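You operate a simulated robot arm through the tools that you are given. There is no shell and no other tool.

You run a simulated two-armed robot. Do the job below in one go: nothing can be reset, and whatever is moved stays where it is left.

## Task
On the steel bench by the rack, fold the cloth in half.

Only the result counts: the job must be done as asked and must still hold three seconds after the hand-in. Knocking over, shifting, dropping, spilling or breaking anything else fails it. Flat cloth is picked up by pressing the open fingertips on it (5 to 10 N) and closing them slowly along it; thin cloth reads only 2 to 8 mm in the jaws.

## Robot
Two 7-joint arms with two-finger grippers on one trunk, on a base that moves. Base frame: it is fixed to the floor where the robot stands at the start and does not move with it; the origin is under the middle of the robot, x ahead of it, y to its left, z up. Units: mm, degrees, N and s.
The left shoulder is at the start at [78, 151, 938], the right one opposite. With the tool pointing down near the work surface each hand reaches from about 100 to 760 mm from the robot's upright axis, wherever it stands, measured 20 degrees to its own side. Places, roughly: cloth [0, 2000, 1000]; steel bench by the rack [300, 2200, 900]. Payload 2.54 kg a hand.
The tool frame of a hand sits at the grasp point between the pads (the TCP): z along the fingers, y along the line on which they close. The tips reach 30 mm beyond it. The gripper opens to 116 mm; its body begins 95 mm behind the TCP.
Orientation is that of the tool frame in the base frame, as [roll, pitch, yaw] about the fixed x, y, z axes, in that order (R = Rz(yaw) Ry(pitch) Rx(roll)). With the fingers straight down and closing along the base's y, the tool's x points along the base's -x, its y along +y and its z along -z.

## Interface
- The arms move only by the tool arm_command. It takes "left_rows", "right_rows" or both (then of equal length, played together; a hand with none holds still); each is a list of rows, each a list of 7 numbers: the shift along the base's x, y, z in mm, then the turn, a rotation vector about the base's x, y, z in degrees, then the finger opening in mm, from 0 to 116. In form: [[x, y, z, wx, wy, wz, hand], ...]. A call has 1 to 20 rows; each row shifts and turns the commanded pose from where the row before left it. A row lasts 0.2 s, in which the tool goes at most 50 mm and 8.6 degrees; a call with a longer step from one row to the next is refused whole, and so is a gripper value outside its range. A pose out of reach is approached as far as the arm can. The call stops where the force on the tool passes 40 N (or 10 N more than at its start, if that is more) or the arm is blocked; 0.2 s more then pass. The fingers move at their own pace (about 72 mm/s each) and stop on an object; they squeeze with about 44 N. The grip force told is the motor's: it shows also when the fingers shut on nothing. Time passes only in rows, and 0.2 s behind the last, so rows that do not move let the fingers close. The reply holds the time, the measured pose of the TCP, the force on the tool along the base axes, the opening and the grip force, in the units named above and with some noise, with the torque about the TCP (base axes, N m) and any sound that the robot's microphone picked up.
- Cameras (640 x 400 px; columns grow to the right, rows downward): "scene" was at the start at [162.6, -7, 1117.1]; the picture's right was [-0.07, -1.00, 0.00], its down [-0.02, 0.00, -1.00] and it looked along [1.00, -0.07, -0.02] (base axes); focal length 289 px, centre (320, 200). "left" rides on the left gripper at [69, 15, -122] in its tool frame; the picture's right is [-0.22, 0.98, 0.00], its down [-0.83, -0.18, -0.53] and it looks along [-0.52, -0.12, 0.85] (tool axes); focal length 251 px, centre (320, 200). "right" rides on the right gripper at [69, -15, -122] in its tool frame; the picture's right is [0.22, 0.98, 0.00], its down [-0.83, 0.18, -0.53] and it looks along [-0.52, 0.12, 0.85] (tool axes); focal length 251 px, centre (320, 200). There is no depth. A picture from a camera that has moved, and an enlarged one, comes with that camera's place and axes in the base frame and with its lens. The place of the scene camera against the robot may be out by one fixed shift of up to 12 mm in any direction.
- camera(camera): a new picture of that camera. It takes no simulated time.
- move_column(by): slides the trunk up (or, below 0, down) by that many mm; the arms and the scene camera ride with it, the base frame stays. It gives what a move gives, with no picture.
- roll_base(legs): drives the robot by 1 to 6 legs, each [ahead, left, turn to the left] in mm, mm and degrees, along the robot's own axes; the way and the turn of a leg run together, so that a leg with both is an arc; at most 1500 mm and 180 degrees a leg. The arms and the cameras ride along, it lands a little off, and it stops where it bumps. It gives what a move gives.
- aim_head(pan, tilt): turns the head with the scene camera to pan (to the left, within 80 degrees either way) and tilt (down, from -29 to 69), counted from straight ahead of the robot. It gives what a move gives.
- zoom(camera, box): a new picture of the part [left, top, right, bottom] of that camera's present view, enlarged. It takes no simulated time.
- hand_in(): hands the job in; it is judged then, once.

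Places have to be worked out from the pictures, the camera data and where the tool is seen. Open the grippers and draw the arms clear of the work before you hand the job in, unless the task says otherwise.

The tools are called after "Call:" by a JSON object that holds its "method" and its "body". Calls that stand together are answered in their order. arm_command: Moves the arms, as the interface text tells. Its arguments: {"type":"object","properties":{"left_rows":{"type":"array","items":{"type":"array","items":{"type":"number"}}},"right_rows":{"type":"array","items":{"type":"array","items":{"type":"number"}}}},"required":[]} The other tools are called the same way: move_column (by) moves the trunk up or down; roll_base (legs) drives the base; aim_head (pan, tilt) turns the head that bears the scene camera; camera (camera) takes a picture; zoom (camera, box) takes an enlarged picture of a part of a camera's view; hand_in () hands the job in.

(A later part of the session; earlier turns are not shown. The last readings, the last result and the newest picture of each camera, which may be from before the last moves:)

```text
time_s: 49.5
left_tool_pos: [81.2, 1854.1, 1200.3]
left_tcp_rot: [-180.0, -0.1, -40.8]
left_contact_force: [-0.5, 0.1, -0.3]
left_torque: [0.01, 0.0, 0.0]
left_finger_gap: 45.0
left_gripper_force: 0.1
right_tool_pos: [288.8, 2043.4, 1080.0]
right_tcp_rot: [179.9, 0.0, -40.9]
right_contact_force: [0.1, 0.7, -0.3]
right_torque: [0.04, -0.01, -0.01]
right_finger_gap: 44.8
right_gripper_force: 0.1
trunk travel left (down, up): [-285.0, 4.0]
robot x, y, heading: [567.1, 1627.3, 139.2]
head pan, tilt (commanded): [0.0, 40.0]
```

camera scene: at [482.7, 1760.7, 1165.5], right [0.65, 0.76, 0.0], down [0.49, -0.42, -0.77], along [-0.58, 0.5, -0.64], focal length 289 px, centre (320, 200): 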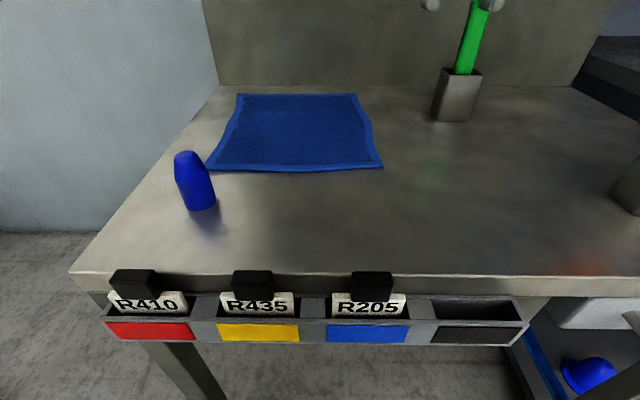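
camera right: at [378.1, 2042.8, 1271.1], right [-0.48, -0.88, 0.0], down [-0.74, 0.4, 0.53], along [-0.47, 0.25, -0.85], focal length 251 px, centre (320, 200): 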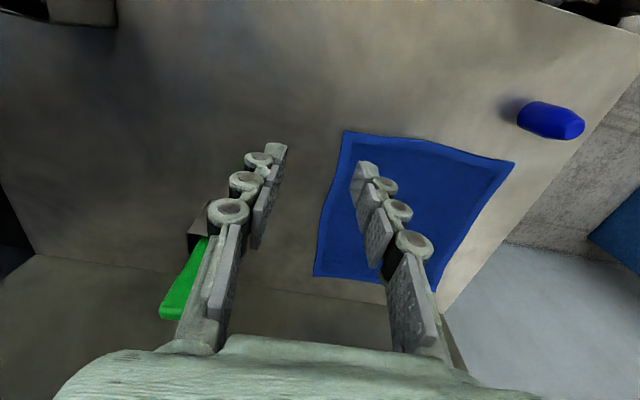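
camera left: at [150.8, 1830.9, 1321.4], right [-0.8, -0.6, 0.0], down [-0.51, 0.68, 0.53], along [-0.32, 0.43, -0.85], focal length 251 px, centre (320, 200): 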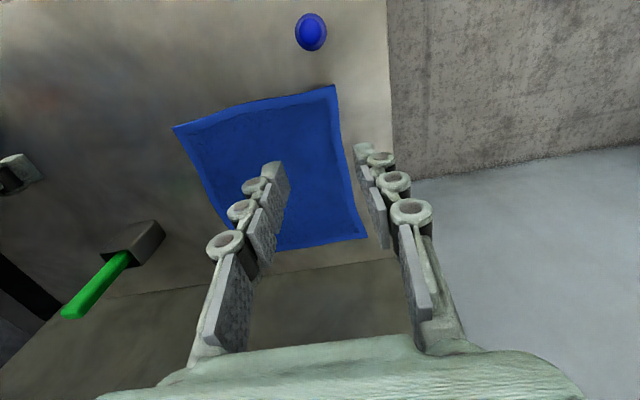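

Right hand came down to z 1080 fine. I move it inward to the pinch point (244,2047) and bring the left hand over its point (109,1886) and down to z≈1080.

Call:
{"method": "arm_command", "body": {"right_rows": [[-22, 2, 0, 0, 0, 0, 45], [-22, 2, 0, 0, 0, 0, 45], [0, 0, 0, 0, 0, 0, 45], [0, 0, 0, 0, 0, 0, 45], [0, 0, 0, 0, 0, 0, 45]], "left_rows": [[14, 16, 0, 0, 0, 0, 45], [14, 16, 0, 0, 0, 0, 45], [0, 0, -40, 0, 0, 0, 45], [0, 0, -40, 0, 0, 0, 45], [0, 0, -40, 0, 0, 0, 45]]}}

Call:
{"method": "camera", "body": {"camera": "left"}}

Call:
{"method": "camera", "body": {"camera": "right"}}

Call:
{"method": "camera", "body": {"camera": "scene"}}

```text
time_s: 50.7
left_tool_pos: [108.1, 1885.2, 1081.0]
left_tcp_rot: [-179.9, 0.0, -40.7]
left_contact_force: [0.8, 0.2, 0.2]
left_torque: [-0.05, 0.0, -0.02]
left_finger_gap: 45.0
left_gripper_force: 0.0
right_tool_pos: [257.8, 2051.3, 1081.5]
right_tcp_rot: [179.9, 0.0, -41.0]
right_contact_force: [0.3, -0.1, 0.7]
right_torque: [0.0, 0.01, -0.01]
right_finger_gap: 45.0
right_gripper_force: 0.0
right hand out of reach, approached as far as the arm can: row 2
trunk travel left (down, up): [-285.0, 4.0]
robot x, y, heading: [567.6, 1630.3, 139.2]
head pan, tilt (commanded): [0.0, 40.0]
```

```text
taken
camera left: at [150.2, 1829.1, 1202.3], right [-0.8, -0.6, 0.0], down [-0.51, 0.67, 0.53], along [-0.32, 0.43, -0.85], focal length 251 px, centre (320, 200)
```

left: 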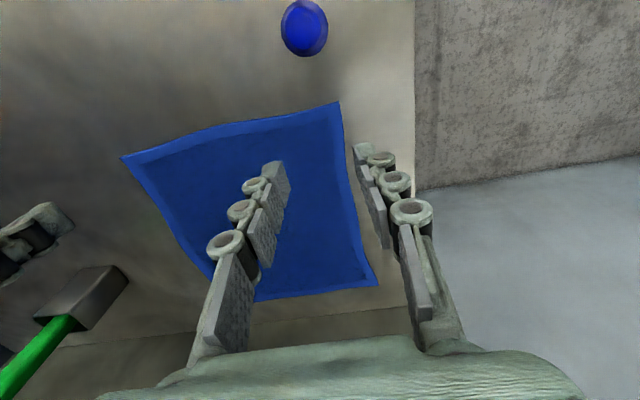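

```text
taken
camera right: at [319.6, 2018.0, 1201.8], right [-0.48, -0.88, 0.0], down [-0.74, 0.4, 0.53], along [-0.47, 0.25, -0.85], focal length 251 px, centre (320, 200)
```

right: 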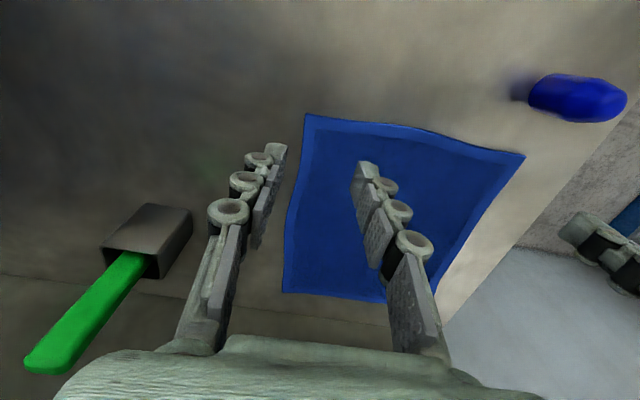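

```text
taken
camera scene: at [454.6, 1728.3, 1165.6], right [0.65, 0.76, 0.0], down [0.49, -0.42, -0.77], along [-0.58, 0.5, -0.64], focal length 289 px, centre (320, 200)
```

scene: 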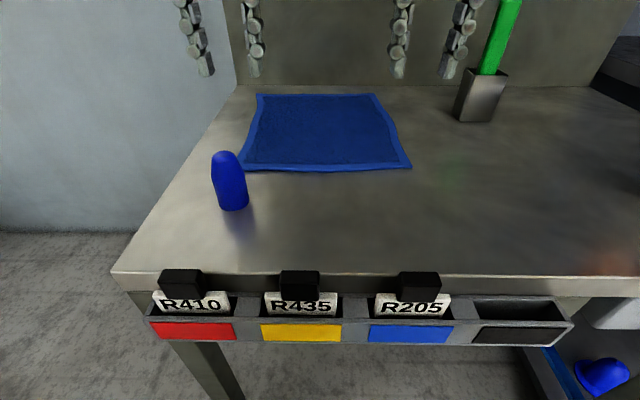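

Left pinch point projects 25 mm / 13 mm inside the corner; the right one lies right on the front edge, so it needs about 11 mm more forward. I lower both hands to TCP z≈985 while nudging the right forward.

Call:
{"method": "arm_command", "body": {"right_rows": [[0, 0, -30, 0, 0, 0, 45], [0, 0, -30, 0, 0, 0, 45], [-4, 4, -20, 0, 0, 0, 45], [-4.5, 2, -15, 0, 0, 0, 45]], "left_rows": [[0, 0, -30, 0, 0, 0, 45], [0, 0, -30, 0, 0, 0, 45], [0, 0, -20, 0, 0, 0, 45], [0, 0, -15, 0, 0, 0, 45]]}}

Call:
{"method": "camera", "body": {"camera": "left"}}

Call:
{"method": "camera", "body": {"camera": "right"}}

Call:
{"method": "camera", "body": {"camera": "scene"}}

```text
time_s: 51.7
left_tool_pos: [108.9, 1886.4, 985.6]
left_tcp_rot: [-179.9, 0.1, -40.8]
left_contact_force: [0.5, -0.4, -0.7]
left_torque: [-0.03, 0.02, 0.01]
left_finger_gap: 45.0
left_gripper_force: 0.0
right_tool_pos: [250.3, 2058.4, 985.4]
right_tcp_rot: [179.9, 0.1, -40.9]
right_contact_force: [0.1, -0.5, 0.7]
right_torque: [-0.03, 0.0, 0.0]
right_finger_gap: 45.0
right_gripper_force: 0.1
trunk travel left (down, up): [-285.0, 4.0]
robot x, y, heading: [567.3, 1628.8, 139.3]
head pan, tilt (commanded): [0.0, 40.0]
```

```text
taken
camera left: at [150.9, 1830.0, 1106.6], right [-0.8, -0.6, 0.0], down [-0.51, 0.68, 0.53], along [-0.32, 0.43, -0.85], focal length 251 px, centre (320, 200)
```

left: 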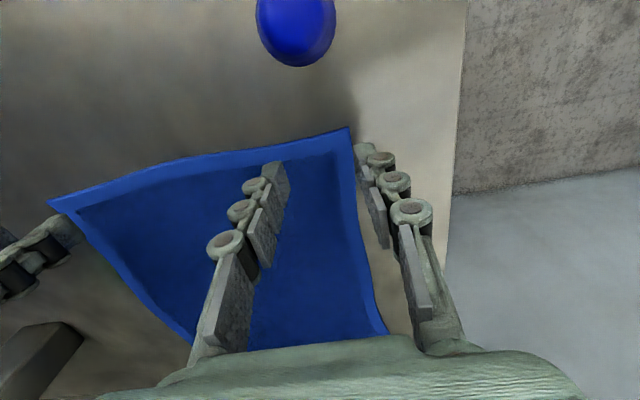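

```text
taken
camera right: at [311.8, 2024.8, 1106.4], right [-0.48, -0.88, 0.0], down [-0.74, 0.4, 0.53], along [-0.47, 0.25, -0.85], focal length 251 px, centre (320, 200)
```

right: 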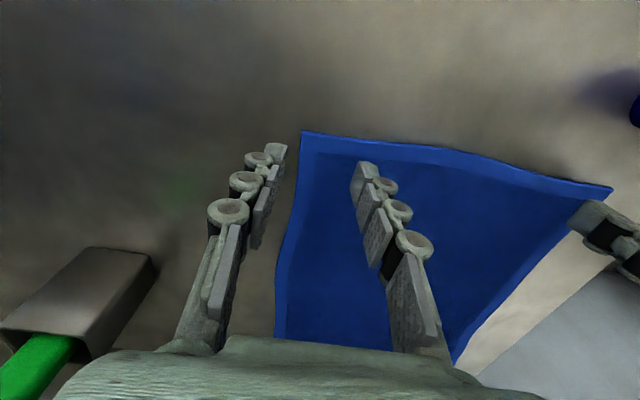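

```text
taken
camera scene: at [455.0, 1728.3, 1165.6], right [0.65, 0.76, 0.0], down [0.49, -0.42, -0.77], along [-0.58, 0.5, -0.64], focal length 289 px, centre (320, 200)
```

scene: 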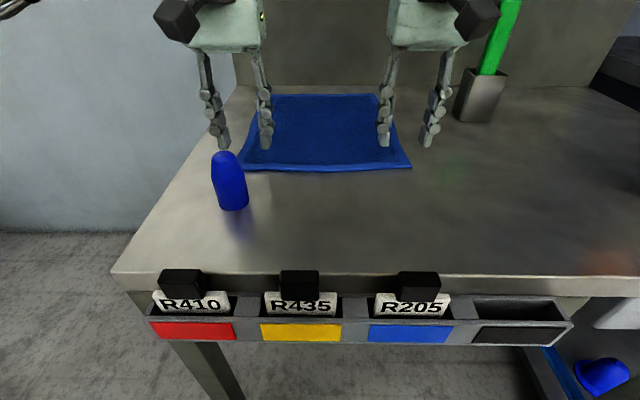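

Both hands hover about 30 mm above the cloth, front inset ≈15 mm; side inset is 26 mm left but only 17 mm right. I narrow the openings to 32 mm and shift the right hand 13 mm and the left 4 mm inward.

Call:
{"method": "arm_command", "body": {"right_rows": [[-4.2, -5, 0, 0, 0, 0, 32], [-4.2, -5, 0, 0, 0, 0, 32], [0, 0, 0, 0, 0, 0, 32]], "left_rows": [[1.3, 1.5, 0, 0, 0, 0, 32], [1.3, 1.5, 0, 0, 0, 0, 32], [0, 0, 0, 0, 0, 0, 32]]}}

Call:
{"method": "zoom", "body": {"camera": "right", "box": [220, 80, 460, 230]}}

Call:
{"method": "zoom", "body": {"camera": "left", "box": [200, 80, 440, 230]}}

```text
time_s: 52.5
left_tool_pos: [110.7, 1889.2, 986.2]
left_tcp_rot: [180.0, 0.0, -40.7]
left_contact_force: [-0.2, 0.6, 0.0]
left_torque: [0.04, 0.03, 0.0]
left_finger_gap: 32.1
left_gripper_force: 0.0
right_tool_pos: [240.7, 2048.9, 985.7]
right_tcp_rot: [-180.0, -0.1, -40.9]
right_contact_force: [0.4, -0.2, -0.8]
right_torque: [0.02, 0.02, -0.01]
right_finger_gap: 31.8
right_gripper_force: 0.0
trunk travel left (down, up): [-285.0, 4.0]
robot x, y, heading: [565.8, 1628.7, 139.2]
head pan, tilt (commanded): [0.0, 40.0]
```

```text
2.67 times, centred on (340, 155) of right
camera zoom: at [303.4, 2014.5, 1107.1], right [-0.48, -0.88, 0.0], down [-0.74, 0.4, 0.53], along [-0.47, 0.25, -0.85], focal length 670 px, centre (267, 320)
```

zoom: 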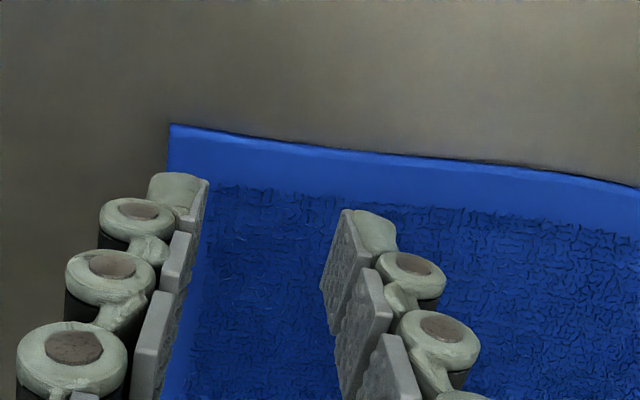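

```text
2.67 times, centred on (320, 155) of left
camera zoom: at [153.9, 1832.9, 1106.8], right [-0.8, -0.6, 0.0], down [-0.51, 0.68, 0.53], along [-0.32, 0.43, -0.85], focal length 670 px, centre (320, 320)
```

zoom: 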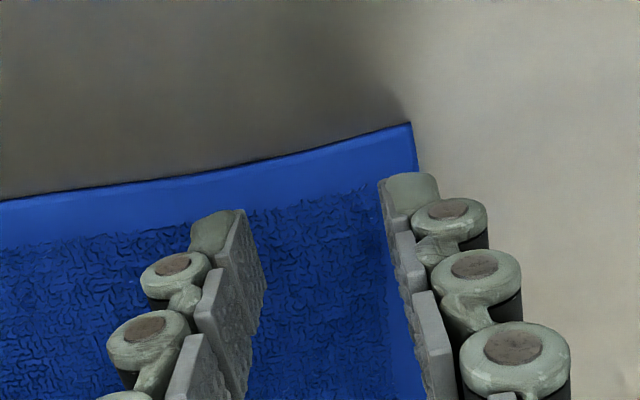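

Both tips are now well placed over the corners. I lower 20 mm in small steps and read the forces.

Call:
{"method": "arm_command", "body": {"right_rows": [[0, 0, -5, 0, 0, 0, 32], [0, 0, -5, 0, 0, 0, 32], [0, 0, -4, 0, 0, 0, 32], [0, 0, -4, 0, 0, 0, 32]], "left_rows": [[0, 0, -5, 0, 0, 0, 32], [0, 0, -5, 0, 0, 0, 32], [0, 0, -4, 0, 0, 0, 32], [0, 0, -4, 0, 0, 0, 32]]}}

```text
time_s: 53.5
left_tool_pos: [111.5, 1889.1, 967.4]
left_tcp_rot: [-179.9, 0.0, -40.6]
left_contact_force: [0.3, 0.4, 0.2]
left_torque: [-0.01, 0.0, 0.03]
left_finger_gap: 32.0
left_gripper_force: 0.1
right_tool_pos: [241.1, 2048.5, 967.6]
right_tcp_rot: [-180.0, 0.0, -40.8]
right_contact_force: [1.9, -0.7, 0.5]
right_torque: [0.0, 0.0, -0.04]
right_finger_gap: 32.0
right_gripper_force: 0.0
trunk travel left (down, up): [-285.0, 4.0]
robot x, y, heading: [566.6, 1627.2, 139.4]
head pan, tilt (commanded): [0.0, 40.0]
```

No contact yet at tip height ≈937. I go down 6 mm more in 2 mm steps.

Call:
{"method": "arm_command", "body": {"right_rows": [[0, 0, -2, 0, 0, 0, 32], [0, 0, -2, 0, 0, 0, 32], [0, 0, -2, 0, 0, 0, 32]], "left_rows": [[0, 0, -2, 0, 0, 0, 32], [0, 0, -2, 0, 0, 0, 32], [0, 0, -2, 0, 0, 0, 32]]}}

```text
time_s: 54.3
left_tool_pos: [111.7, 1888.4, 961.9]
left_tcp_rot: [180.0, 0.1, -40.7]
left_contact_force: [0.6, -0.5, 0.9]
left_torque: [0.0, -0.01, 0.0]
left_finger_gap: 31.9
left_gripper_force: 0.0
right_tool_pos: [241.0, 2048.0, 961.4]
right_tcp_rot: [-179.9, 0.0, -40.8]
right_contact_force: [-0.9, 0.5, 0.6]
right_torque: [-0.02, 0.01, 0.01]
right_finger_gap: 31.8
right_gripper_force: 0.1
trunk travel left (down, up): [-285.0, 4.0]
robot x, y, heading: [567.4, 1631.7, 139.5]
head pan, tilt (commanded): [0.0, 40.0]
```

Still free at TCP z≈961.5 (tips ≈931.5). I continue down another 6 mm.

Call:
{"method": "arm_command", "body": {"right_rows": [[0, 0, -2, 0, 0, 0, 32], [0, 0, -2, 0, 0, 0, 32], [0, 0, -1.5, 0, 0, 0, 32]], "left_rows": [[0, 0, -2, 0, 0, 0, 32], [0, 0, -2, 0, 0, 0, 32], [0, 0, -1.5, 0, 0, 0, 32]]}}

Call:
{"method": "zoom", "body": {"camera": "right", "box": [220, 80, 460, 230]}}

Call:
{"method": "zoom", "body": {"camera": "left", "box": [200, 80, 440, 230]}}

```text
time_s: 55.1
left_tool_pos: [111.9, 1889.3, 956.0]
left_tcp_rot: [-179.9, 0.0, -40.7]
left_contact_force: [0.9, 0.2, 0.1]
left_torque: [-0.02, 0.03, 0.01]
left_finger_gap: 32.1
left_gripper_force: 0.0
right_tool_pos: [241.6, 2049.6, 957.4]
right_tcp_rot: [180.0, -0.1, -40.9]
right_contact_force: [-1.2, -0.1, -0.5]
right_torque: [0.01, -0.03, 0.04]
right_finger_gap: 32.1
right_gripper_force: 0.0
trunk travel left (down, up): [-285.0, 4.0]
robot x, y, heading: [567.6, 1625.8, 139.3]
head pan, tilt (commanded): [0.0, 40.0]
```

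```text
2.67 times, centred on (340, 155) of right
camera zoom: at [303.5, 2014.1, 1077.8], right [-0.48, -0.88, 0.0], down [-0.74, 0.4, 0.53], along [-0.47, 0.25, -0.85], focal length 670 px, centre (267, 320)
```

zoom: 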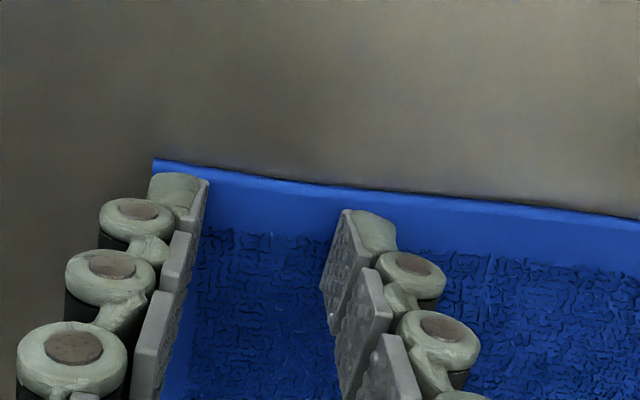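

```text
2.67 times, centred on (320, 155) of left
camera zoom: at [154.0, 1832.8, 1077.0], right [-0.8, -0.6, 0.0], down [-0.51, 0.68, 0.53], along [-0.32, 0.43, -0.85], focal length 670 px, centre (320, 320)
```

zoom: 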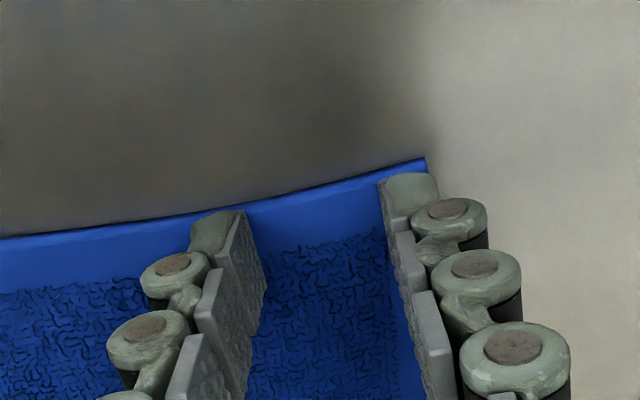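

Tips are at about 926 and still unloaded. I continue in 1.5 mm steps.

Call:
{"method": "arm_command", "body": {"right_rows": [[0, 0, -1.5, 0, 0, 0, 32], [0, 0, -1.5, 0, 0, 0, 32], [0, 0, -1.5, 0, 0, 0, 32]], "left_rows": [[0, 0, -1.5, 0, 0, 0, 32], [0, 0, -1.5, 0, 0, 0, 32], [0, 0, -1.5, 0, 0, 0, 32]]}}

```text
time_s: 55.9
left_tool_pos: [112.2, 1888.9, 952.4]
left_tcp_rot: [-179.9, 0.1, -40.6]
left_contact_force: [-0.1, 0.0, 9.6]
left_torque: [0.02, 0.04, 0.01]
left_finger_gap: 32.2
left_gripper_force: 0.1
right_tool_pos: [242.5, 2047.8, 953.4]
right_tcp_rot: [179.8, 0.1, -41.0]
right_contact_force: [-0.6, 1.7, 3.7]
right_torque: [0.02, 0.01, 0.0]
right_finger_gap: 32.1
right_gripper_force: 0.1
trunk travel left (down, up): [-285.0, 4.0]
robot x, y, heading: [563.8, 1630.0, 139.3]
head pan, tilt (commanded): [0.0, 40.0]
```

Contact: left 9.6 N, right 3.7 N at TCP z≈953, so the cloth surface is at z≈922. I press the right a little more and begin closing both slowly.

Call:
{"method": "arm_command", "body": {"right_rows": [[0, 0, -0.7, 0, 0, 0, 32], [0, 0, 0, 0, 0, 0, 30], [0, 0, 0, 0, 0, 0, 28], [0, 0, 0, 0, 0, 0, 26], [0, 0, 0, 0, 0, 0, 24], [0, 0, 0, 0, 0, 0, 22], [0, 0, 0, 0, 0, 0, 20]], "left_rows": [[0, 0, 0.2, 0, 0, 0, 32], [0, 0, 0, 0, 0, 0, 30], [0, 0, 0, 0, 0, 0, 28], [0, 0, 0, 0, 0, 0, 26], [0, 0, 0, 0, 0, 0, 24], [0, 0, 0, 0, 0, 0, 22], [0, 0, 0, 0, 0, 0, 20]]}}

Call:
{"method": "zoom", "body": {"camera": "right", "box": [220, 80, 460, 230]}}

Call:
{"method": "zoom", "body": {"camera": "left", "box": [200, 80, 440, 230]}}

```text
time_s: 57.5
left_tool_pos: [113.2, 1888.0, 951.9]
left_tcp_rot: [-180.0, 0.2, -40.8]
left_contact_force: [2.0, 0.9, 11.0]
left_torque: [0.09, -0.11, 0.01]
left_finger_gap: 20.5
left_gripper_force: 0.5
right_tool_pos: [241.5, 2047.2, 952.0]
right_tcp_rot: [-180.0, 0.2, -40.8]
right_contact_force: [-1.6, -1.6, 7.9]
right_torque: [-0.06, 0.01, 0.03]
right_finger_gap: 20.9
right_gripper_force: 0.1
trunk travel left (down, up): [-285.0, 4.0]
robot x, y, heading: [565.1, 1629.0, 139.4]
head pan, tilt (commanded): [0.0, 40.0]
```

```text
2.67 times, centred on (340, 155) of right
camera zoom: at [304.2, 2013.3, 1073.3], right [-0.48, -0.88, 0.0], down [-0.74, 0.4, 0.54], along [-0.47, 0.25, -0.84], focal length 670 px, centre (267, 320)
```

zoom: 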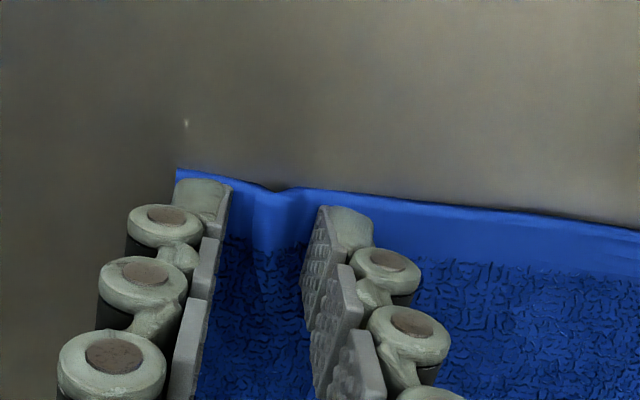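

```text
2.67 times, centred on (320, 155) of left
camera zoom: at [155.0, 1832.1, 1073.3], right [-0.8, -0.6, 0.0], down [-0.51, 0.67, 0.54], along [-0.32, 0.43, -0.84], focal length 670 px, centre (320, 320)
```

zoom: 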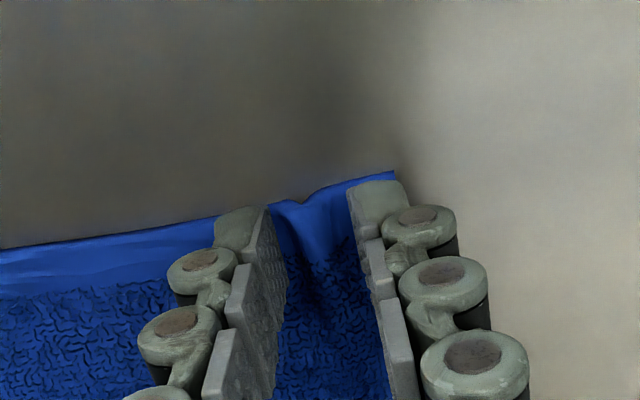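

The cloth is ridging up between the fingers in both hands with 8–11 N of press. I continue closing slowly to zero and hold.

Call:
{"method": "arm_command", "body": {"right_rows": [[0, 0, 0, 0, 0, 0, 18], [0, 0, 0, 0, 0, 0, 16], [0, 0, 0, 0, 0, 0, 14], [0, 0, 0, 0, 0, 0, 12], [0, 0, 0, 0, 0, 0, 10], [0, 0, 0, 0, 0, 0, 8], [0, 0, 0, 0, 0, 0, 6], [0, 0, 0, 0, 0, 0, 4], [0, 0, 0, 0, 0, 0, 2], [0, 0, 0, 0, 0, 0, 0], [0, 0, 0, 0, 0, 0, 0], [0, 0, 0, 0, 0, 0, 0]], "left_rows": [[0, 0, 0, 0, 0, 0, 18], [0, 0, 0, 0, 0, 0, 16], [0, 0, 0, 0, 0, 0, 14], [0, 0, 0, 0, 0, 0, 12], [0, 0, 0, 0, 0, 0, 10], [0, 0, 0, 0, 0, 0, 8], [0, 0, 0, 0, 0, 0, 6], [0, 0, 0, 0, 0, 0, 4], [0, 0, 0, 0, 0, 0, 2], [0, 0, 0, 0, 0, 0, 0], [0, 0, 0, 0, 0, 0, 0], [0, 0, 0, 0, 0, 0, 0]]}}

Call:
{"method": "zoom", "body": {"camera": "right", "box": [220, 80, 460, 230]}}

Call:
{"method": "zoom", "body": {"camera": "left", "box": [200, 80, 440, 230]}}

Call:
{"method": "camera", "body": {"camera": "scene"}}

```text
time_s: 60.1
left_tool_pos: [112.8, 1889.3, 952.3]
left_tcp_rot: [-179.9, 0.1, -40.7]
left_contact_force: [9.3, 11.3, 6.0]
left_torque: [0.33, -0.27, 0.02]
left_finger_gap: 3.6
left_gripper_force: 32.2
right_tool_pos: [242.1, 2048.5, 952.2]
right_tcp_rot: [179.9, 0.0, -40.8]
right_contact_force: [-8.3, -11.5, 3.6]
right_torque: [-0.31, 0.26, 0.05]
right_finger_gap: 3.5
right_gripper_force: 32.6
trunk travel left (down, up): [-285.0, 4.0]
robot x, y, heading: [566.6, 1631.1, 139.4]
head pan, tilt (commanded): [0.0, 40.0]
```

```text
2.67 times, centred on (340, 155) of right
camera zoom: at [303.6, 2013.5, 1072.9], right [-0.48, -0.88, 0.0], down [-0.74, 0.4, 0.53], along [-0.47, 0.25, -0.84], focal length 670 px, centre (267, 320)
```

zoom: 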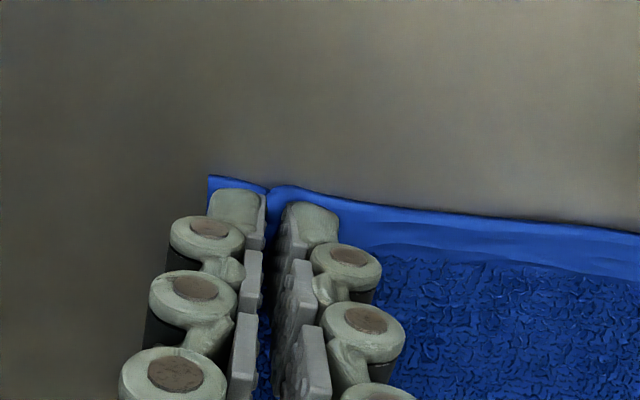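

```text
2.67 times, centred on (320, 155) of left
camera zoom: at [154.7, 1832.8, 1073.0], right [-0.8, -0.6, 0.0], down [-0.51, 0.68, 0.54], along [-0.32, 0.43, -0.84], focal length 670 px, centre (320, 320)
```

zoom: 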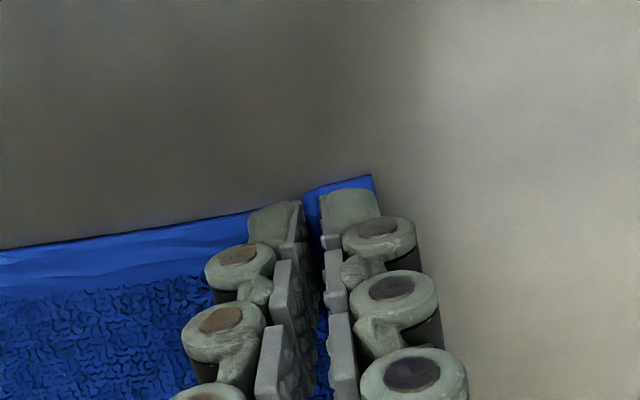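

```text
taken
camera scene: at [455.8, 1727.8, 1165.7], right [0.65, 0.76, 0.0], down [0.49, -0.42, -0.77], along [-0.58, 0.5, -0.64], focal length 289 px, centre (320, 200)
```

scene: 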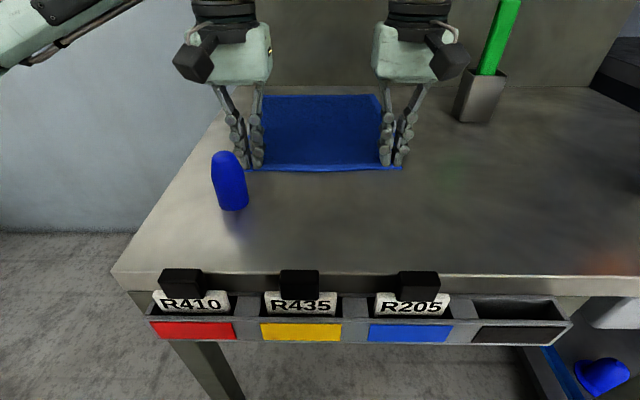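

Both hands hold the cloth (gap 3.6 mm, 32 N), but the pads overlap the edge by about 27 mm, which would leave a big cuff after folding over. I release gently, lift 6 mm and back off 11 mm to re-pinch closer to the edge.

Call:
{"method": "arm_command", "body": {"right_rows": [[0, 0, 0, 0, 0, 0, 8], [0, 0, 0, 0, 0, 0, 18], [0, 0, 0, 0, 0, 0, 30], [0, 0, 3, 0, 0, 0, 30], [0, 0, 4, 0, 0, 0, 30], [4.1, -3.6, 0, 0, 0, 0, 30], [4.2, -3.6, 0, 0, 0, 0, 30]], "left_rows": [[0, 0, 0, 0, 0, 0, 8], [0, 0, 0, 0, 0, 0, 18], [0, 0, 0, 0, 0, 0, 30], [0, 0, 3, 0, 0, 0, 30], [0, 0, 4, 0, 0, 0, 30], [4.1, -3.6, 0, 0, 0, 0, 30], [4.2, -3.6, 0, 0, 0, 0, 30]]}}

Call:
{"method": "zoom", "body": {"camera": "right", "box": [220, 80, 460, 230]}}

Call:
{"method": "zoom", "body": {"camera": "left", "box": [200, 80, 440, 230]}}

Call:
{"method": "zoom", "body": {"camera": "scene", "box": [180, 60, 500, 260]}}

```text
time_s: 61.7
left_tool_pos: [120.6, 1880.8, 959.1]
left_tcp_rot: [179.9, 0.1, -40.7]
left_contact_force: [-0.6, 0.1, 0.4]
left_torque: [-0.01, -0.01, 0.02]
left_finger_gap: 29.9
left_gripper_force: 0.1
right_tool_pos: [249.4, 2042.3, 959.3]
right_tcp_rot: [-180.0, 0.1, -40.9]
right_contact_force: [-0.8, 0.3, 0.4]
right_torque: [-0.05, 0.02, -0.01]
right_finger_gap: 29.9
right_gripper_force: 0.1
trunk travel left (down, up): [-285.0, 4.0]
robot x, y, heading: [566.6, 1629.7, 139.4]
head pan, tilt (commanded): [0.0, 40.0]
```

```text
2.67 times, centred on (340, 155) of right
camera zoom: at [311.8, 2007.0, 1079.5], right [-0.48, -0.88, 0.0], down [-0.74, 0.4, 0.53], along [-0.47, 0.25, -0.85], focal length 670 px, centre (267, 320)
```

zoom: 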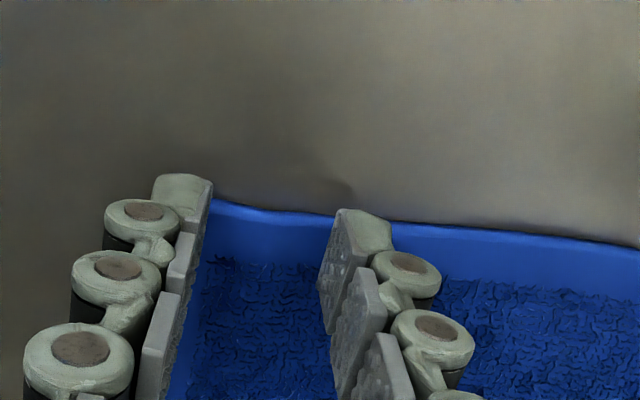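

```text
2.67 times, centred on (320, 155) of left
camera zoom: at [162.4, 1825.3, 1079.8], right [-0.8, -0.6, 0.0], down [-0.51, 0.68, 0.53], along [-0.32, 0.43, -0.85], focal length 670 px, centre (320, 320)
```

zoom: 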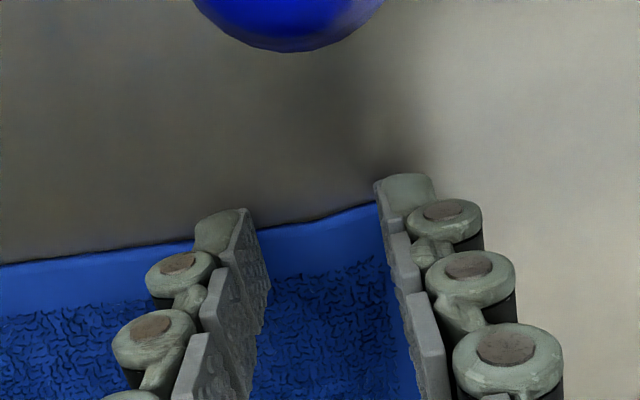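

```text
2.00 times, centred on (340, 160) of scene
camera zoom: at [455.3, 1728.1, 1165.6], right [0.65, 0.76, 0.0], down [0.49, -0.42, -0.77], along [-0.58, 0.5, -0.64], focal length 578 px, centre (280, 280)
```

zoom: 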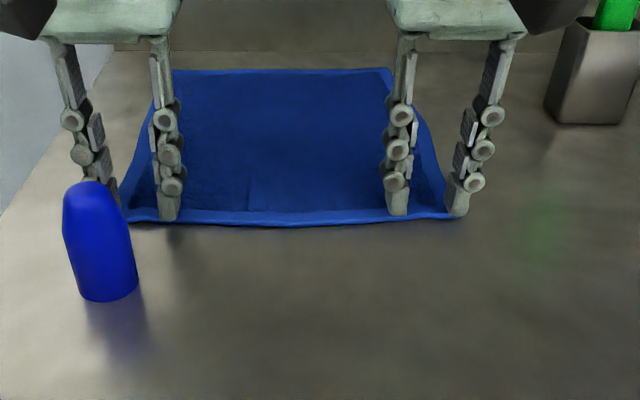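

The cloth sprang back flat. Pinch centres are now 3 mm (left) and 7 mm (right) inside the front edge; I even that out to about 6 mm and lower to contact.

Call:
{"method": "arm_command", "body": {"right_rows": [[0.8, -0.7, 0, 0, 0, 0, 30], [0, 0, -3, 0, 0, 0, 30], [0, 0, -2.5, 0, 0, 0, 30], [0, 0, -1, 0, 0, 0, 30]], "left_rows": [[-2.3, 2.0, 0, 0, 0, 0, 30], [0, 0, -3, 0, 0, 0, 30], [0, 0, -2.5, 0, 0, 0, 30], [0, 0, -1, 0, 0, 0, 30]]}}

```text
time_s: 62.7
left_tool_pos: [118.1, 1883.8, 951.9]
left_tcp_rot: [-180.0, 0.0, -40.7]
left_contact_force: [0.4, -1.0, 5.9]
left_torque: [0.02, 0.03, 0.0]
left_finger_gap: 30.2
left_gripper_force: 0.0
right_tool_pos: [251.0, 2040.1, 953.5]
right_tcp_rot: [179.9, 0.1, -40.8]
right_contact_force: [0.3, 0.6, 4.3]
right_torque: [0.06, 0.02, 0.0]
right_finger_gap: 30.1
right_gripper_force: 0.1
trunk travel left (down, up): [-285.0, 4.0]
robot x, y, heading: [569.2, 1629.3, 139.3]
head pan, tilt (commanded): [0.0, 40.0]
```

Contact is 4–6 N on both. I press slightly more and close slowly, letting the hands drift a little toward each other to limit stretching of the edge.

Call:
{"method": "arm_command", "body": {"right_rows": [[0, 0, -0.7, 0, 0, 0, 30], [-0.33, -0.38, 0, 0, 0, 0, 28], [-0.33, -0.38, 0, 0, 0, 0, 26], [-0.33, -0.38, 0, 0, 0, 0, 24], [-0.33, -0.38, 0, 0, 0, 0, 22], [-0.33, -0.38, 0, 0, 0, 0, 20], [-0.33, -0.38, 0, 0, 0, 0, 18], [-0.33, -0.38, 0, 0, 0, 0, 16], [-0.33, -0.38, 0, 0, 0, 0, 14]], "left_rows": [[0, 0, -0.5, 0, 0, 0, 30], [0.33, 0.38, 0, 0, 0, 0, 28], [0.33, 0.38, 0, 0, 0, 0, 26], [0.33, 0.38, 0, 0, 0, 0, 24], [0.33, 0.38, 0, 0, 0, 0, 22], [0.33, 0.38, 0, 0, 0, 0, 20], [0.33, 0.38, 0, 0, 0, 0, 18], [0.33, 0.38, 0, 0, 0, 0, 16], [0.33, 0.38, 0, 0, 0, 0, 14]]}}

Call:
{"method": "zoom", "body": {"camera": "right", "box": [220, 80, 460, 230]}}

Call:
{"method": "zoom", "body": {"camera": "left", "box": [200, 80, 440, 230]}}

```text
time_s: 64.7
left_tool_pos: [119.5, 1885.8, 951.3]
left_tcp_rot: [-179.9, 0.0, -40.7]
left_contact_force: [-0.3, -0.1, 8.1]
left_torque: [0.03, -0.01, -0.02]
left_finger_gap: 13.4
left_gripper_force: 0.0
right_tool_pos: [249.9, 2036.3, 952.4]
right_tcp_rot: [-180.0, 0.1, -40.9]
right_contact_force: [-0.1, -0.4, 6.4]
right_torque: [0.0, 0.0, -0.03]
right_finger_gap: 13.5
right_gripper_force: 0.1
trunk travel left (down, up): [-285.0, 4.0]
robot x, y, heading: [569.2, 1628.6, 139.2]
head pan, tilt (commanded): [0.0, 40.0]
```

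```text
2.67 times, centred on (340, 155) of right
camera zoom: at [310.6, 2002.4, 1072.8], right [-0.48, -0.88, 0.0], down [-0.74, 0.4, 0.54], along [-0.47, 0.26, -0.84], focal length 670 px, centre (267, 320)
```

zoom: 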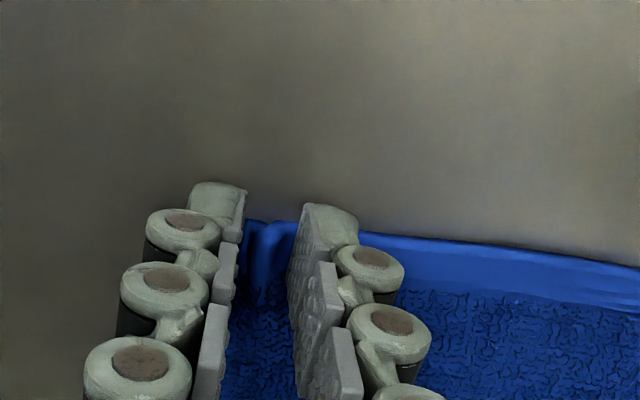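

```text
2.67 times, centred on (320, 155) of left
camera zoom: at [163.0, 1830.4, 1073.1], right [-0.8, -0.6, 0.0], down [-0.51, 0.67, 0.54], along [-0.32, 0.43, -0.84], focal length 670 px, centre (320, 320)
```

zoom: 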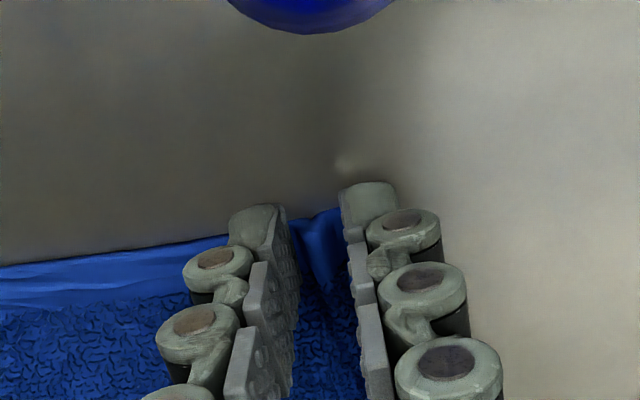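

The ridge forms again at the very edge in both hands. I finish the closing and hold a moment.

Call:
{"method": "arm_command", "body": {"right_rows": [[-0.33, -0.38, 0, 0, 0, 0, 12], [-0.33, -0.38, 0, 0, 0, 0, 10], [-0.33, -0.38, 0, 0, 0, 0, 8], [-0.33, -0.38, 0, 0, 0, 0, 6], [0, 0, 0, 0, 0, 0, 4], [0, 0, 0, 0, 0, 0, 2], [0, 0, 0, 0, 0, 0, 0], [0, 0, 0, 0, 0, 0, 0], [0, 0, 0, 0, 0, 0, 0]], "left_rows": [[0.33, 0.38, 0, 0, 0, 0, 12], [0.33, 0.38, 0, 0, 0, 0, 10], [0.33, 0.38, 0, 0, 0, 0, 8], [0.33, 0.38, 0, 0, 0, 0, 6], [0, 0, 0, 0, 0, 0, 4], [0, 0, 0, 0, 0, 0, 2], [0, 0, 0, 0, 0, 0, 0], [0, 0, 0, 0, 0, 0, 0], [0, 0, 0, 0, 0, 0, 0]]}}

Call:
{"method": "zoom", "body": {"camera": "right", "box": [220, 80, 460, 230]}}

Call:
{"method": "zoom", "body": {"camera": "left", "box": [200, 80, 440, 230]}}

Call:
{"method": "zoom", "body": {"camera": "scene", "box": [180, 60, 500, 260]}}

```text
time_s: 66.7
left_tool_pos: [122.8, 1888.5, 951.7]
left_tcp_rot: [-180.0, 0.1, -40.7]
left_contact_force: [1.6, 1.6, 2.1]
left_torque: [0.0, -0.02, -0.01]
left_finger_gap: 3.3
left_gripper_force: 32.5
right_tool_pos: [246.0, 2035.7, 951.8]
right_tcp_rot: [180.0, 0.0, -40.9]
right_contact_force: [-1.5, -1.6, 1.7]
right_torque: [-0.03, 0.01, -0.02]
right_finger_gap: 3.1
right_gripper_force: 32.5
trunk travel left (down, up): [-285.0, 4.0]
robot x, y, heading: [564.8, 1630.4, 139.2]
head pan, tilt (commanded): [0.0, 40.0]
```

```text
2.67 times, centred on (340, 155) of right
camera zoom: at [309.0, 2001.2, 1072.4], right [-0.48, -0.88, 0.0], down [-0.74, 0.4, 0.53], along [-0.47, 0.25, -0.85], focal length 670 px, centre (267, 320)
```

zoom: 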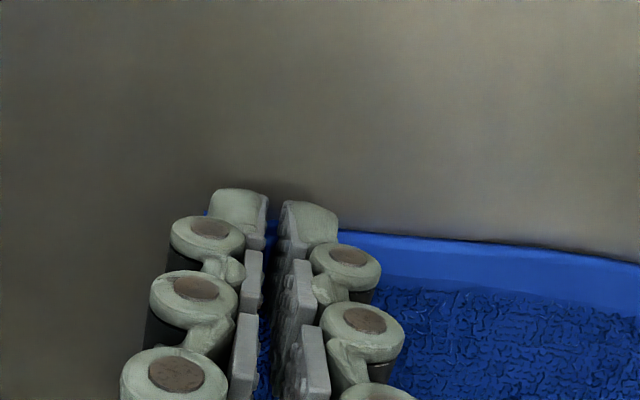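

```text
2.67 times, centred on (320, 155) of left
camera zoom: at [163.9, 1832.3, 1073.0], right [-0.8, -0.6, 0.0], down [-0.51, 0.68, 0.53], along [-0.32, 0.43, -0.85], focal length 670 px, centre (320, 320)
```

zoom: 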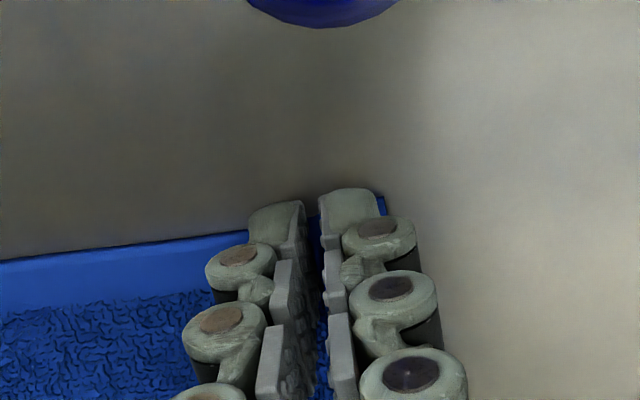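

```text
2.00 times, centred on (340, 160) of scene
camera zoom: at [455.5, 1727.9, 1165.7], right [0.65, 0.76, 0.0], down [0.49, -0.42, -0.77], along [-0.58, 0.5, -0.64], focal length 578 px, centre (280, 280)
```

zoom: 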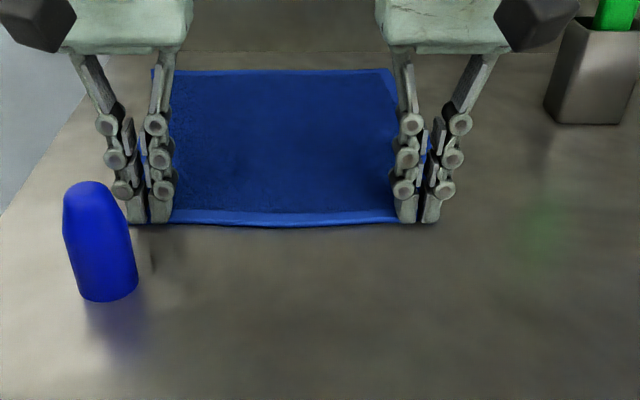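

Both hands hold the very edge (gaps 3.1–3.3 mm, 32 N, little tension). I start the folding arc: first three small steps up and forward, then check that the cloth follows.

Call:
{"method": "arm_command", "body": {"right_rows": [[-1.6, 1.3, 16.5, 0, 0, 0, 0], [-4.8, 3.8, 16, 0, 0, 0, 0], [-7.9, 6.1, 15, 0, 0, 0, 0]], "left_rows": [[-1.6, 1.3, 16.5, 0, 0, 0, 0], [-4.8, 3.8, 16, 0, 0, 0, 0], [-7.9, 6.1, 15, 0, 0, 0, 0]]}}

Call:
{"method": "camera", "body": {"camera": "scene"}}

Call:
{"method": "camera", "body": {"camera": "left"}}

Call:
{"method": "camera", "body": {"camera": "right"}}

```text
time_s: 67.5
left_tool_pos: [107.5, 1900.0, 998.4]
left_tcp_rot: [-179.9, 0.0, -40.7]
left_contact_force: [1.4, 1.1, -0.8]
left_torque: [0.0, -0.04, -0.01]
left_finger_gap: 3.0
left_gripper_force: 32.4
right_tool_pos: [236.5, 2044.0, 991.6]
right_tcp_rot: [179.9, -0.1, -40.9]
right_contact_force: [-1.5, -1.7, 2.2]
right_torque: [-0.02, 0.06, -0.01]
right_finger_gap: 3.3
right_gripper_force: 33.8
right hand out of reach, approached as far as the arm can: row 3
trunk travel left (down, up): [-285.0, 4.0]
robot x, y, heading: [569.9, 1627.0, 139.1]
head pan, tilt (commanded): [0.0, 40.0]
```

```text
taken
camera scene: at [455.4, 1728.0, 1165.6], right [0.65, 0.76, 0.0], down [0.49, -0.42, -0.77], along [-0.58, 0.5, -0.64], focal length 289 px, centre (320, 200)
```

scene: 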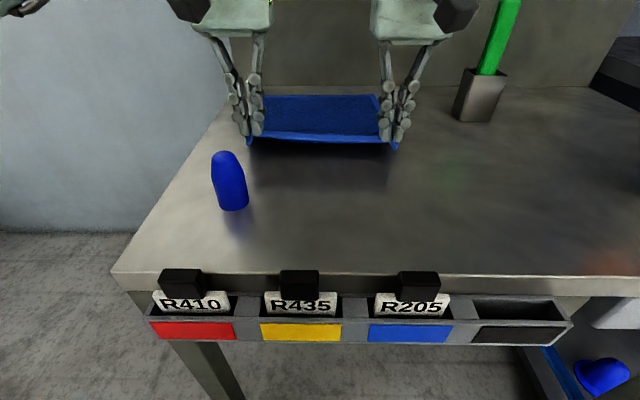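

```text
taken
camera left: at [149.8, 1843.5, 1120.3], right [-0.8, -0.6, 0.0], down [-0.51, 0.68, 0.53], along [-0.32, 0.43, -0.85], focal length 251 px, centre (320, 200)
```

left: 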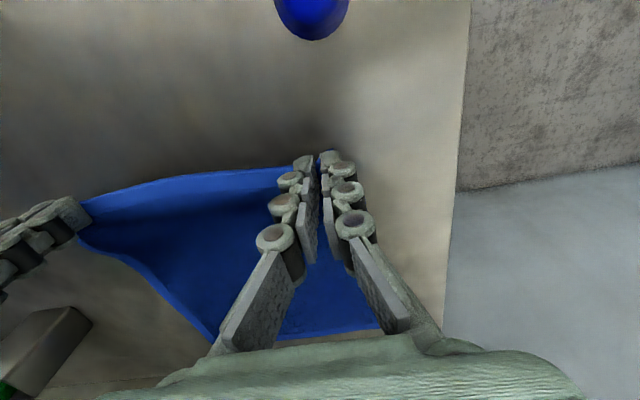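

```text
taken
camera right: at [298.8, 2009.7, 1112.6], right [-0.48, -0.88, 0.0], down [-0.74, 0.4, 0.53], along [-0.47, 0.25, -0.85], focal length 251 px, centre (320, 200)
```

right: 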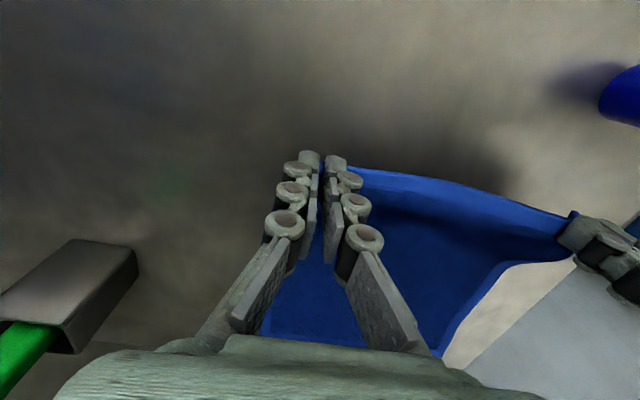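

The cloth edge lifts properly, but the right arm is at its limit near the midline. I tilt both hands 16° so that the wrists move outward while the fingertips stay, then bring the right hand level with the left.

Call:
{"method": "arm_command", "body": {"right_rows": [[0, 0, 0, -6.1, 5.2, 0, 0], [0, 0, 0, -6.1, 5.2, 0, 0], [-4.8, 2.9, 7, 0, 0, 0, 0]], "left_rows": [[0, 0, 0, 6.1, -5.2, 0, 0], [0, 0, 0, 6.1, -5.2, 0, 0], [0, 0, 0, 0, 0, 0, 0]]}}

Call:
{"method": "camera", "body": {"camera": "scene"}}

```text
time_s: 68.3
left_tool_pos: [107.4, 1900.3, 999.5]
left_tcp_rot: [-163.8, 0.1, -40.5]
left_contact_force: [1.0, 1.3, -0.5]
left_torque: [-0.05, 0.0, 0.01]
left_finger_gap: 3.4
left_gripper_force: 32.8
right_tool_pos: [230.5, 2046.8, 997.9]
right_tcp_rot: [163.8, -0.1, -41.0]
right_contact_force: [0.2, 0.1, -0.8]
right_torque: [0.09, 0.0, -0.04]
right_finger_gap: 2.3
right_gripper_force: 30.2
trunk travel left (down, up): [-285.0, 4.0]
robot x, y, heading: [566.0, 1631.7, 139.4]
head pan, tilt (commanded): [0.0, 40.0]
```

```text
taken
camera scene: at [455.2, 1728.0, 1165.6], right [0.65, 0.76, 0.0], down [0.49, -0.42, -0.77], along [-0.58, 0.5, -0.64], focal length 289 px, centre (320, 200)
```

scene: 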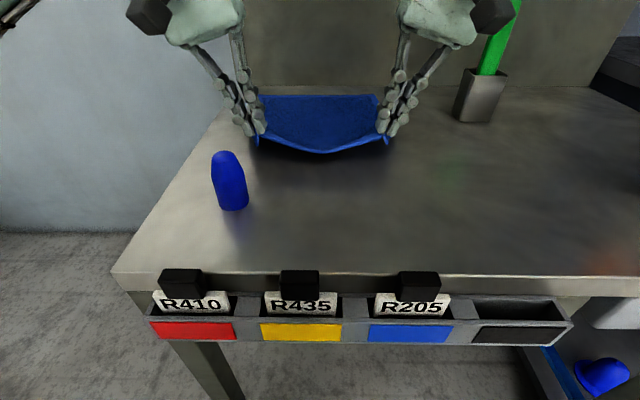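

Reach is fine now, but the right gap fell to 2.3 mm and the edge sags in the middle. I zoom in to check the right grip.

Call:
{"method": "zoom", "body": {"camera": "scene", "box": [220, 80, 420, 205]}}

Call:
{"method": "zoom", "body": {"camera": "right", "box": [220, 80, 460, 230]}}

Call:
{"method": "zoom", "body": {"camera": "left", "box": [200, 80, 440, 230]}}

```text
3.20 times, centred on (320, 142) of scene
camera zoom: at [455.2, 1728.0, 1165.6], right [0.65, 0.76, 0.0], down [0.49, -0.42, -0.77], along [-0.58, 0.5, -0.64], focal length 925 px, centre (320, 384)
```

zoom: 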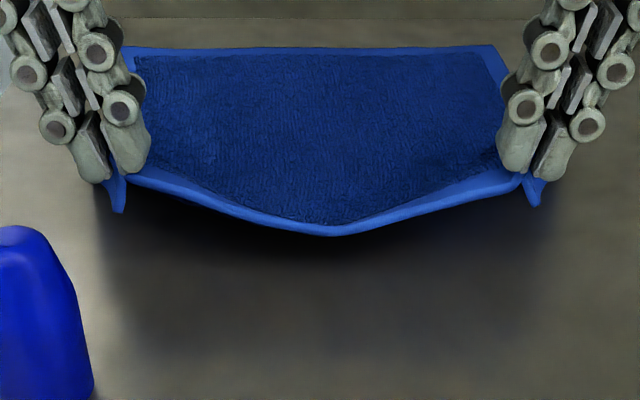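

```text
2.67 times, centred on (340, 155) of right
camera zoom: at [315.2, 2037.5, 1110.7], right [-0.45, -0.85, 0.27], down [-0.64, 0.52, 0.56], along [-0.62, 0.08, -0.78], focal length 670 px, centre (267, 320)
```

zoom: 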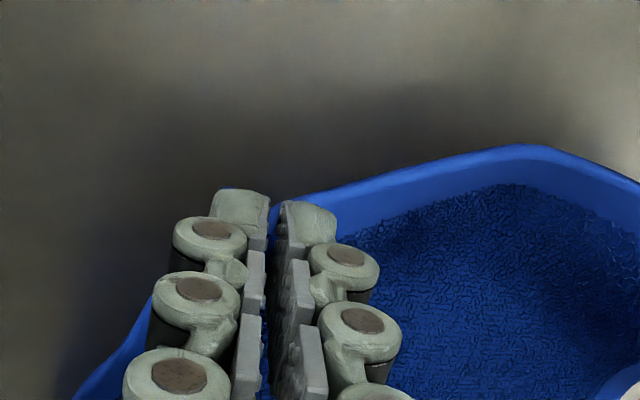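

```text
2.67 times, centred on (320, 155) of left
camera zoom: at [127.5, 1818.2, 1111.0], right [-0.77, -0.57, -0.27], down [-0.61, 0.56, 0.56], along [-0.17, 0.6, -0.78], focal length 670 px, centre (320, 320)
```

zoom: 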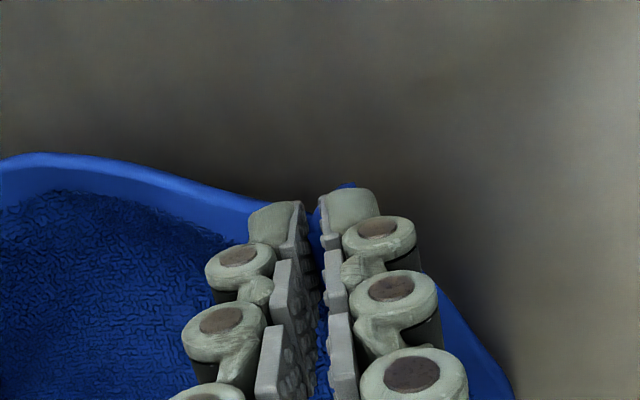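

Both corners are still held with small flaps hanging. I continue the arc three more steps, spreading the hands very slightly to take the sag out of the edge.

Call:
{"method": "arm_command", "body": {"right_rows": [[-10.2, 8.9, 13.6, 0, 0, 0, 0], [-12.7, 10.9, 11.7, 0, 0, 0, 0], [-14.7, 12.5, 9.5, 0, 0, 0, 0]], "left_rows": [[-11.2, 7.7, 13.6, 0, 0, 0, 0], [-13.7, 9.7, 11.7, 0, 0, 0, 0], [-15.7, 11.3, 9.5, 0, 0, 0, 0]]}}

Call:
{"method": "camera", "body": {"camera": "scene"}}

```text
time_s: 69.1
left_tool_pos: [65.2, 1929.0, 1033.1]
left_tcp_rot: [-163.9, 0.0, -40.7]
left_contact_force: [0.6, 0.6, -0.7]
left_torque: [-0.05, 0.0, -0.01]
left_finger_gap: 4.2
left_gripper_force: 32.4
right_tool_pos: [194.1, 2080.7, 1031.9]
right_tcp_rot: [163.9, -0.2, -40.8]
right_contact_force: [-0.9, -0.5, 0.2]
right_torque: [0.0, -0.02, 0.01]
right_finger_gap: 3.9
right_gripper_force: 31.8
trunk travel left (down, up): [-285.0, 4.0]
robot x, y, heading: [565.4, 1627.6, 139.3]
head pan, tilt (commanded): [0.0, 40.0]
```

```text
taken
camera scene: at [454.9, 1728.7, 1165.4], right [0.65, 0.76, 0.0], down [0.49, -0.42, -0.77], along [-0.58, 0.5, -0.64], focal length 289 px, centre (320, 200)
```

scene: 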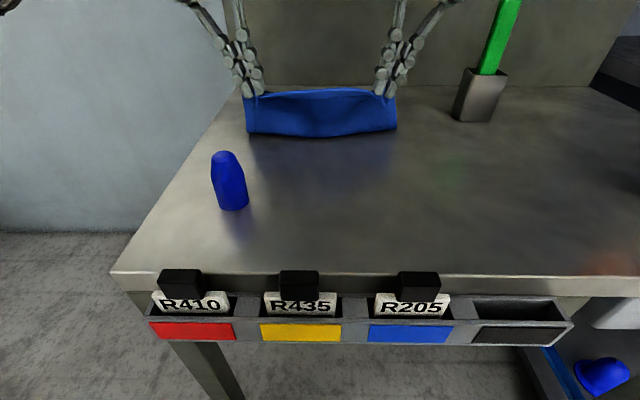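

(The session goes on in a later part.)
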